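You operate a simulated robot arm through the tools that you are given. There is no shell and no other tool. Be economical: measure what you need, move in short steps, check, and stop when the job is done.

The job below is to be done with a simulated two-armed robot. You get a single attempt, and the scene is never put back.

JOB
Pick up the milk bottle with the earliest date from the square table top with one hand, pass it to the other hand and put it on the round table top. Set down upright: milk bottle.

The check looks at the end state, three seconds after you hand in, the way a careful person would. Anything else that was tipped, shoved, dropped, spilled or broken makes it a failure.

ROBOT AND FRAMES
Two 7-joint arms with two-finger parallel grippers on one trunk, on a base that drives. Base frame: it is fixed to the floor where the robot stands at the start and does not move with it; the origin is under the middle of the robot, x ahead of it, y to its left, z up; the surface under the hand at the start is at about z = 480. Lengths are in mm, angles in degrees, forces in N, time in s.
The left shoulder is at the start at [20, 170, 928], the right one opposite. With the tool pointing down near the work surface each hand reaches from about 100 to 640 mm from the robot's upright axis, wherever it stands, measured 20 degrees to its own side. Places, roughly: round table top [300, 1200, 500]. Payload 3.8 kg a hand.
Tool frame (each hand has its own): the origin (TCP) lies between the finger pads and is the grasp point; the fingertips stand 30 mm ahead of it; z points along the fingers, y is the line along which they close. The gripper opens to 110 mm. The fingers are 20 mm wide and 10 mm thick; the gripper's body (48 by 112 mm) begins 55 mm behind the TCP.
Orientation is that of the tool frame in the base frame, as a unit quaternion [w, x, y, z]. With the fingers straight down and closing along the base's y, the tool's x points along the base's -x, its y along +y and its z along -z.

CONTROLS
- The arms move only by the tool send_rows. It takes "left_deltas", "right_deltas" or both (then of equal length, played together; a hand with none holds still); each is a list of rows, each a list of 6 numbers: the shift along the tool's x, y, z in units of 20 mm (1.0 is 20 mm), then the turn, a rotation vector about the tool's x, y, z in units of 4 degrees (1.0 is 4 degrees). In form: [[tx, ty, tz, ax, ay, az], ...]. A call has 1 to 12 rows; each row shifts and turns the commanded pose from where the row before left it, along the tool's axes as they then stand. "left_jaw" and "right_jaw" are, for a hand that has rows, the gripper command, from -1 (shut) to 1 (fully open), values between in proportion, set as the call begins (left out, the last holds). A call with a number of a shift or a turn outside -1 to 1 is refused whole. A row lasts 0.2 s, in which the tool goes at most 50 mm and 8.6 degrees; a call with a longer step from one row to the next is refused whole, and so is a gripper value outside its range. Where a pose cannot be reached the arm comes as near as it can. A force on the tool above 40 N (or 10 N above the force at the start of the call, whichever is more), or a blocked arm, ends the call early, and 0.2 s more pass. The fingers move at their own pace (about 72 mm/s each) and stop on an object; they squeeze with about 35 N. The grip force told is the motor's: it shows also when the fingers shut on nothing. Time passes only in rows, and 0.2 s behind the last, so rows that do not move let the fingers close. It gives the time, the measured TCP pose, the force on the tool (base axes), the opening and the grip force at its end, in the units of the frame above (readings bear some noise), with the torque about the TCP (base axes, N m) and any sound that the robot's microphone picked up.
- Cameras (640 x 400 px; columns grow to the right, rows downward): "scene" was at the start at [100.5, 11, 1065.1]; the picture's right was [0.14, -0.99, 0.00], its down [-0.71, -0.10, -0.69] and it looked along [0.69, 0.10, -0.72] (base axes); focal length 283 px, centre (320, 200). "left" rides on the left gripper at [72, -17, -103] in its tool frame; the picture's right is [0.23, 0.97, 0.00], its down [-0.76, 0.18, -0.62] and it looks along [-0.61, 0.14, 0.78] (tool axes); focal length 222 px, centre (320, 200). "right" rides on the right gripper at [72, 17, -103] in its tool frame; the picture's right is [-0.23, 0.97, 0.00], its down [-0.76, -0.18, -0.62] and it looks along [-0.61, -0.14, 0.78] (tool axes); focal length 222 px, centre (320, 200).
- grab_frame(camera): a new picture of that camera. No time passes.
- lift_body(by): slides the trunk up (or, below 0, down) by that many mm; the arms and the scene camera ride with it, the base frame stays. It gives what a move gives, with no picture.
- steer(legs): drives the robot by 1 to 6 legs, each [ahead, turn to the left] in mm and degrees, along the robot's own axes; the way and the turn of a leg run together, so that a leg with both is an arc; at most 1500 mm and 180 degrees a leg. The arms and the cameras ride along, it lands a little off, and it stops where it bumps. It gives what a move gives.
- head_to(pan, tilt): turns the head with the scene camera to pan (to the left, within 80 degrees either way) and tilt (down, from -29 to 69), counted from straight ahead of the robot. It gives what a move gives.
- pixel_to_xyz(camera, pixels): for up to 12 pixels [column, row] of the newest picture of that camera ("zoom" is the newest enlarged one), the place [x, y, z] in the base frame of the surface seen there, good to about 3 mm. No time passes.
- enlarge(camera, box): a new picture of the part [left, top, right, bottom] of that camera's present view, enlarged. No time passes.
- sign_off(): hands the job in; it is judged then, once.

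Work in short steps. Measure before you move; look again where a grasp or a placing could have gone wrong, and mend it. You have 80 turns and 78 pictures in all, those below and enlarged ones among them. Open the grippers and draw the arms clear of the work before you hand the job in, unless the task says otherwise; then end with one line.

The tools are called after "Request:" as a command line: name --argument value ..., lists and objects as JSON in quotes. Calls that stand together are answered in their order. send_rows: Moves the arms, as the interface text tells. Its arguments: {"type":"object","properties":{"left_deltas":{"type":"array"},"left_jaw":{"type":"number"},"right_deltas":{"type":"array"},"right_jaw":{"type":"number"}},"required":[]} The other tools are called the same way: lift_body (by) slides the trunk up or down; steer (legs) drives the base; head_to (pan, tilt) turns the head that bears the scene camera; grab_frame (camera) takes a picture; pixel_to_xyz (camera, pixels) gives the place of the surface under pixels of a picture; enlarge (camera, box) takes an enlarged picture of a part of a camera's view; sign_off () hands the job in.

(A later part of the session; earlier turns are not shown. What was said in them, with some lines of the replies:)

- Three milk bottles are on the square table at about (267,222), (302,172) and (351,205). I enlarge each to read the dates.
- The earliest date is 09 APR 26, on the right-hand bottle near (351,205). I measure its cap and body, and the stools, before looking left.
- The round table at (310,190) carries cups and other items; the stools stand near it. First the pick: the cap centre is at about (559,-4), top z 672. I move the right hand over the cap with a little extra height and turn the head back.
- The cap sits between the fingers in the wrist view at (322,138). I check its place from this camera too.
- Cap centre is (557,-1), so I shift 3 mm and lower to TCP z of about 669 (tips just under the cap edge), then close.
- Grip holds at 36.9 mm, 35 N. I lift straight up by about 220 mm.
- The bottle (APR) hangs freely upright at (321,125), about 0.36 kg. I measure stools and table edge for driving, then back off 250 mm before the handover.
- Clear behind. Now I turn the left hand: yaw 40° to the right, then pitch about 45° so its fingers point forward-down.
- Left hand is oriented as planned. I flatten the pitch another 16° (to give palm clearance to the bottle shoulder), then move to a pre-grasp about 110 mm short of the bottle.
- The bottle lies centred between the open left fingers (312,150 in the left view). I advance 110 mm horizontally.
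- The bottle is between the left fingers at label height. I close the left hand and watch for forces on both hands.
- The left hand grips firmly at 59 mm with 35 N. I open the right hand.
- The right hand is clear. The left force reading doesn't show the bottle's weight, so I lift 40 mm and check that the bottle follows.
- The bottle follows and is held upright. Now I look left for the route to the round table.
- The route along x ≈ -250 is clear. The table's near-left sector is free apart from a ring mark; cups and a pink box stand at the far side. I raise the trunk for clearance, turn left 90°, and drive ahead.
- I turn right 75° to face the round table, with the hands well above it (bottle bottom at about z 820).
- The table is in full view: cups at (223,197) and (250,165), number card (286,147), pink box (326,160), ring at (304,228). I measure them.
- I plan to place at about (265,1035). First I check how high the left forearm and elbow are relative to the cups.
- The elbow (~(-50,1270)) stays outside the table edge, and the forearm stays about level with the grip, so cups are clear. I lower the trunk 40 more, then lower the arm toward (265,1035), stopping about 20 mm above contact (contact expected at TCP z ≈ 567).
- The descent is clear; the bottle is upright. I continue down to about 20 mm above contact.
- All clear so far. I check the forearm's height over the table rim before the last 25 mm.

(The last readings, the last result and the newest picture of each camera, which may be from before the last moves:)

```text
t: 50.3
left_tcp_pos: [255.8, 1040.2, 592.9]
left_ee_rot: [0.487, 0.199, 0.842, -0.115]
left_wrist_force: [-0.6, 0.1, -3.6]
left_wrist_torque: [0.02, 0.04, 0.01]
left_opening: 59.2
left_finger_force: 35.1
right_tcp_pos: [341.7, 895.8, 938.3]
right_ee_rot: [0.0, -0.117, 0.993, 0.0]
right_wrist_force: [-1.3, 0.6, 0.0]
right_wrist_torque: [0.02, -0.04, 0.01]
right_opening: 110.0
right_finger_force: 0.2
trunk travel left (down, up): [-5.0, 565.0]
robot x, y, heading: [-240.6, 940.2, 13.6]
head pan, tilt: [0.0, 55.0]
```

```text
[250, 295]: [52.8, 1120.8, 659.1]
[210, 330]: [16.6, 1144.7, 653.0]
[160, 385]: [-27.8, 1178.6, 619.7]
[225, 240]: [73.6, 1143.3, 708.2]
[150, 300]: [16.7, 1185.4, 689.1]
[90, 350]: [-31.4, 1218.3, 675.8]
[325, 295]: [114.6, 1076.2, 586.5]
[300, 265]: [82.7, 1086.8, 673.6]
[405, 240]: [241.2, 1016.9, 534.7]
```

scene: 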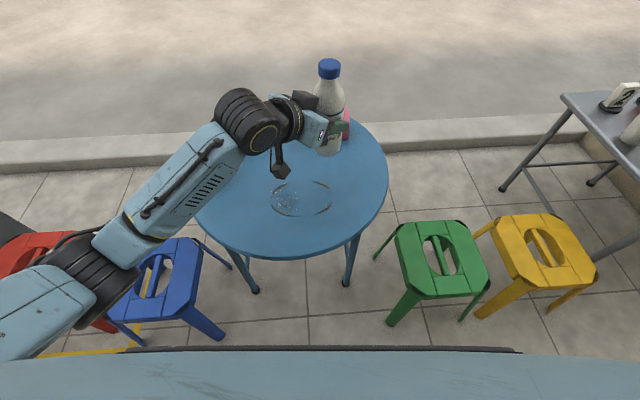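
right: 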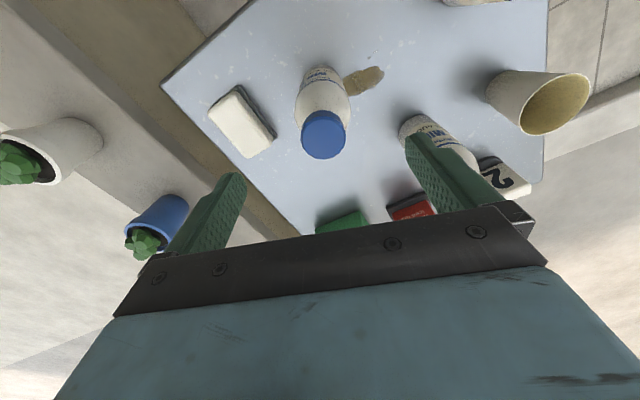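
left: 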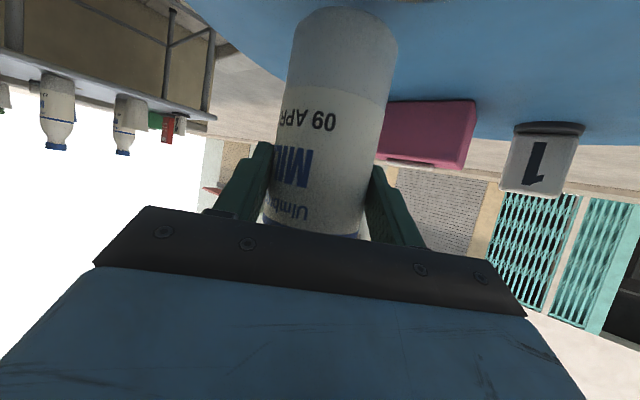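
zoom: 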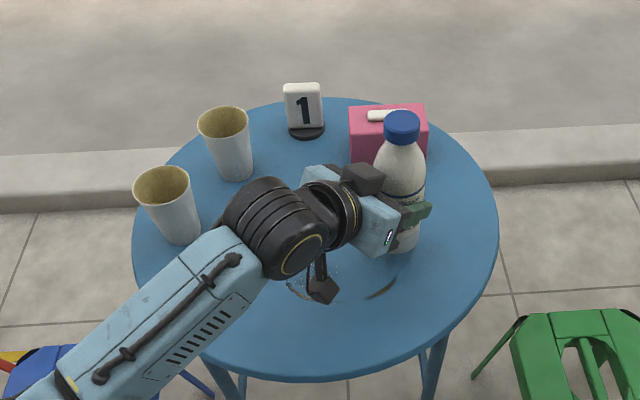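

The forearm clears the rim by over 100 mm. I lower straight down 22 mm and read the force.

Request:
send_rows --left_deltas '[[0.238, 0, 0.138, 0, 0, 0], [0.238, 0, 0.138, 0, 0, 0], [0.238, 0, 0.138, 0, 0, 0], [0.238, 0, 0.138, 0, 0, 0], [0, 0, 0, 0, 0, 0]]'

Request:
send_rows --left_deltas '[[0.065, 0, 0.0375, 0, 0, 0], [0, 0, 0, 0, 0, 0]]'

```text
t: 51.5
left_tcp_pos: [255.8, 1040.2, 568.2]
left_ee_rot: [0.487, 0.2, 0.842, -0.115]
left_wrist_force: [0.5, -0.4, -3.9]
left_wrist_torque: [0.04, 0.03, -0.01]
left_opening: 59.0
left_finger_force: 34.3
right_tcp_pos: [340.0, 895.5, 938.8]
right_ee_rot: [0.0, -0.116, 0.993, 0.0]
right_wrist_force: [-0.6, -0.2, 0.5]
right_wrist_torque: [-0.01, 0.02, 0.02]
right_opening: 109.7
right_finger_force: 0.1
trunk travel left (down, up): [-5.0, 565.0]
robot x, y, heading: [-246.0, 943.1, 13.5]
head pan, tilt: [0.0, 55.0]
```

```text
t: 52.1
left_tcp_pos: [256.2, 1040.1, 567.9]
left_ee_rot: [0.486, 0.199, 0.843, -0.115]
left_wrist_force: [-0.5, -0.3, -3.7]
left_wrist_torque: [0.02, 0.08, -0.01]
left_opening: 59.0
left_finger_force: 34.9
right_tcp_pos: [342.5, 895.6, 939.6]
right_ee_rot: [0.0, -0.116, 0.993, 0.0]
right_wrist_force: [0.8, 0.2, -0.3]
right_wrist_torque: [0.02, 0.0, -0.02]
right_opening: 110.0
right_finger_force: 0.1
trunk travel left (down, up): [-5.0, 565.0]
robot x, y, heading: [-242.6, 942.8, 13.3]
head pan, tilt: [0.0, 55.0]
```

No contact yet (force still about -3.8 N). I keep lowering by 1.5 mm steps.

Request:
send_rows --left_deltas '[[0.065, 0, 0.0375, 0, 0, 0], [0, 0, 0, 0, 0, 0]]'

Request:
send_rows --left_deltas '[[0.065, 0, 0.0375, 0, 0, 0], [0, 0, 0, 0, 0, 0]]'

```text
t: 52.7
left_tcp_pos: [256.1, 1040.7, 566.5]
left_ee_rot: [0.487, 0.199, 0.843, -0.115]
left_wrist_force: [-1.0, 0.7, 1.9]
left_wrist_torque: [0.11, 0.2, 0.02]
left_opening: 58.9
left_finger_force: 35.0
right_tcp_pos: [340.8, 894.8, 939.7]
right_ee_rot: [0.0, -0.117, 0.993, 0.0]
right_wrist_force: [0.1, 0.1, 0.3]
right_wrist_torque: [0.01, 0.0, 0.01]
right_opening: 110.0
right_finger_force: 0.0
trunk travel left (down, up): [-5.0, 565.0]
robot x, y, heading: [-243.1, 939.1, 13.2]
head pan, tilt: [0.0, 55.0]
```

```text
t: 53.3
left_tcp_pos: [256.1, 1040.3, 566.1]
left_ee_rot: [0.488, 0.199, 0.842, -0.115]
left_wrist_force: [-3.4, 1.4, 12.1]
left_wrist_torque: [0.2, 0.52, -0.06]
left_opening: 59.0
left_finger_force: 35.2
right_tcp_pos: [340.5, 895.9, 938.7]
right_ee_rot: [0.0, -0.117, 0.993, 0.001]
right_wrist_force: [-0.3, 0.0, 0.2]
right_wrist_torque: [0.0, -0.03, 0.02]
right_opening: 109.7
right_finger_force: 0.1
trunk travel left (down, up): [-5.0, 565.0]
robot x, y, heading: [-242.8, 942.7, 13.5]
head pan, tilt: [0.0, 55.0]
```

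Contact is made (12 N upward). I ease up 1.2 mm to relieve the load, then open the left hand.

Request:
send_rows --left_deltas '[[-0.052, 0, -0.03, 0, 0, 0], [0, 0, 0, 0, 0, 0]]'

Request:
send_rows --left_deltas '[[0, 0, 0, 0, 0, 0], [0, 0, 0, 0, 0, 0], [0, 0, 0, 0, 0, 0], [0, 0, 0, 0, 0, 0]]' --left_jaw 1

Request:
grab_frame --camera "left"

Request:
enlarge --camera "scene" --box '[180, 50, 400, 270]'

```text
t: 53.9
left_tcp_pos: [256.3, 1038.9, 566.3]
left_ee_rot: [0.487, 0.199, 0.842, -0.116]
left_wrist_force: [4.4, -0.6, 8.8]
left_wrist_torque: [-0.06, -0.4, 0.0]
left_opening: 58.8
left_finger_force: 35.2
right_tcp_pos: [341.5, 895.2, 938.5]
right_ee_rot: [0.0, -0.117, 0.993, 0.0]
right_wrist_force: [0.1, 0.9, 0.0]
right_wrist_torque: [0.0, 0.0, 0.01]
right_opening: 109.9
right_finger_force: 0.0
trunk travel left (down, up): [-5.0, 565.0]
robot x, y, heading: [-244.4, 939.4, 13.3]
head pan, tilt: [0.0, 55.0]
```

```text
t: 54.9
left_tcp_pos: [255.3, 1040.4, 566.3]
left_ee_rot: [0.486, 0.199, 0.843, -0.115]
left_wrist_force: [-0.2, -0.6, -0.4]
left_wrist_torque: [-0.03, -0.01, -0.02]
left_opening: 110.1
left_finger_force: 0.0
right_tcp_pos: [341.7, 895.6, 939.9]
right_ee_rot: [0.0, -0.117, 0.993, 0.0]
right_wrist_force: [-0.1, -0.1, -0.1]
right_wrist_torque: [0.02, -0.01, 0.02]
right_opening: 110.0
right_finger_force: 0.1
trunk travel left (down, up): [-5.0, 565.0]
robot x, y, heading: [-244.1, 944.5, 13.2]
head pan, tilt: [0.0, 55.0]
```

```text
47 pictures are left
```

left: 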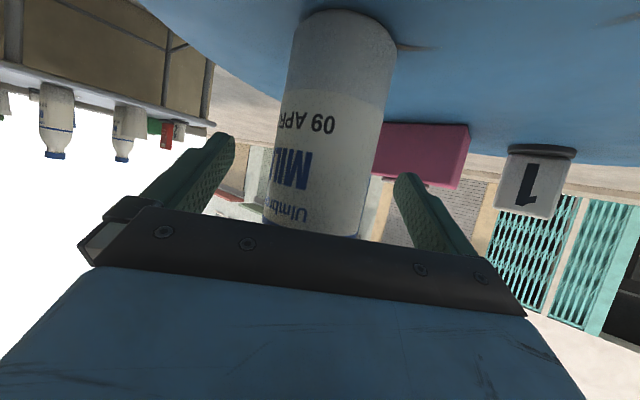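

```text
1.82 times, centred on (290, 160) of scene
```

zoom: 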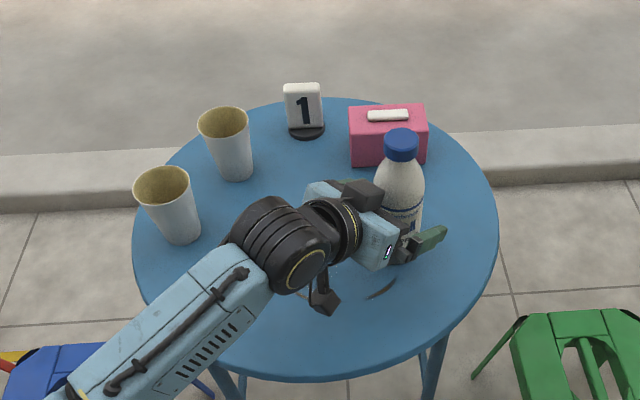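

The bottle stands upright and the fingers are clear on both sides. I draw the left hand back horizontally 120 mm, then raise the trunk.

Request:
send_rows --left_deltas '[[0.375, 0, -0.65, 0, 0, 0], [0.375, 0, -0.65, 0, 0, 0], [0.375, 0, -0.65, 0, 0, 0], [0.375, 0, -0.65, 0, 0, 0], [0.375, 0, -0.65, 0, 0, 0], [0.375, 0, -0.65, 0, 0, 0], [0.375, 0, -0.65, 0, 0, 0], [0.375, 0, -0.65, 0, 0, 0], [0, 0, 0, 0, 0, 0]]'

Request:
lift_body --by 200

Request:
steer --legs '[[-150, 0]]'

Request:
grab_frame --camera "scene"

```text
t: 56.9
left_tcp_pos: [148.6, 1094.3, 565.5]
left_ee_rot: [0.487, 0.199, 0.843, -0.116]
left_wrist_force: [-1.2, -0.6, 0.1]
left_wrist_torque: [-0.01, -0.01, -0.01]
left_opening: 109.7
left_finger_force: 0.3
right_tcp_pos: [341.4, 894.5, 938.6]
right_ee_rot: [0.0, -0.116, 0.993, -0.001]
right_wrist_force: [0.5, 0.5, 0.4]
right_wrist_torque: [-0.01, -0.01, 0.03]
right_opening: 110.0
right_finger_force: 0.0
trunk travel left (down, up): [-5.0, 565.0]
robot x, y, heading: [-245.9, 941.7, 13.1]
head pan, tilt: [0.0, 55.0]
```

```text
t: 59.1
left_tcp_pos: [149.3, 1093.2, 764.6]
left_ee_rot: [0.487, 0.199, 0.843, -0.115]
left_wrist_force: [-0.4, -0.7, -0.4]
left_wrist_torque: [0.02, 0.01, -0.01]
left_opening: 110.3
left_finger_force: 0.1
right_tcp_pos: [341.2, 895.6, 1138.6]
right_ee_rot: [0.0, -0.116, 0.993, 0.0]
right_wrist_force: [-0.8, -0.1, 0.6]
right_wrist_torque: [0.01, 0.01, -0.03]
right_opening: 110.0
right_finger_force: 0.1
trunk travel left (down, up): [-205.0, 365.0]
robot x, y, heading: [-245.0, 939.9, 13.1]
head pan, tilt: [0.0, 55.0]
```

```text
t: 60.5
left_tcp_pos: [4.2, 1060.5, 765.9]
left_ee_rot: [0.487, 0.199, 0.843, -0.115]
left_wrist_force: [-0.4, -0.6, 0.8]
left_wrist_torque: [-0.01, 0.03, 0.01]
left_opening: 110.3
left_finger_force: 0.1
right_tcp_pos: [197.0, 860.4, 1139.8]
right_ee_rot: [0.0, -0.117, 0.993, 0.0]
right_wrist_force: [-0.7, -0.3, 0.1]
right_wrist_torque: [-0.01, -0.01, 0.0]
right_opening: 110.0
right_finger_force: 0.1
trunk travel left (down, up): [-205.0, 365.0]
robot x, y, heading: [-389.2, 907.5, 13.2]
head pan, tilt: [0.0, 55.0]
```

```text
45 pictures are left
```

scene: 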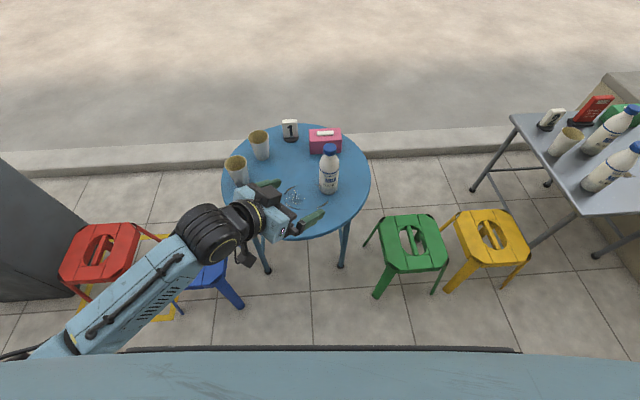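

The 09 APR 26 bottle stands upright on the round table at (329,170), everything else is in place, and both hands are open and clear. I hand in.

Request:
sign_off

```text
The job is handed in.
```

The milk bottle with the earliest date (09 APR 26) was lifted by the right hand, passed to the left hand, and set down upright on the round table. Nothing else was visibly disturbed.
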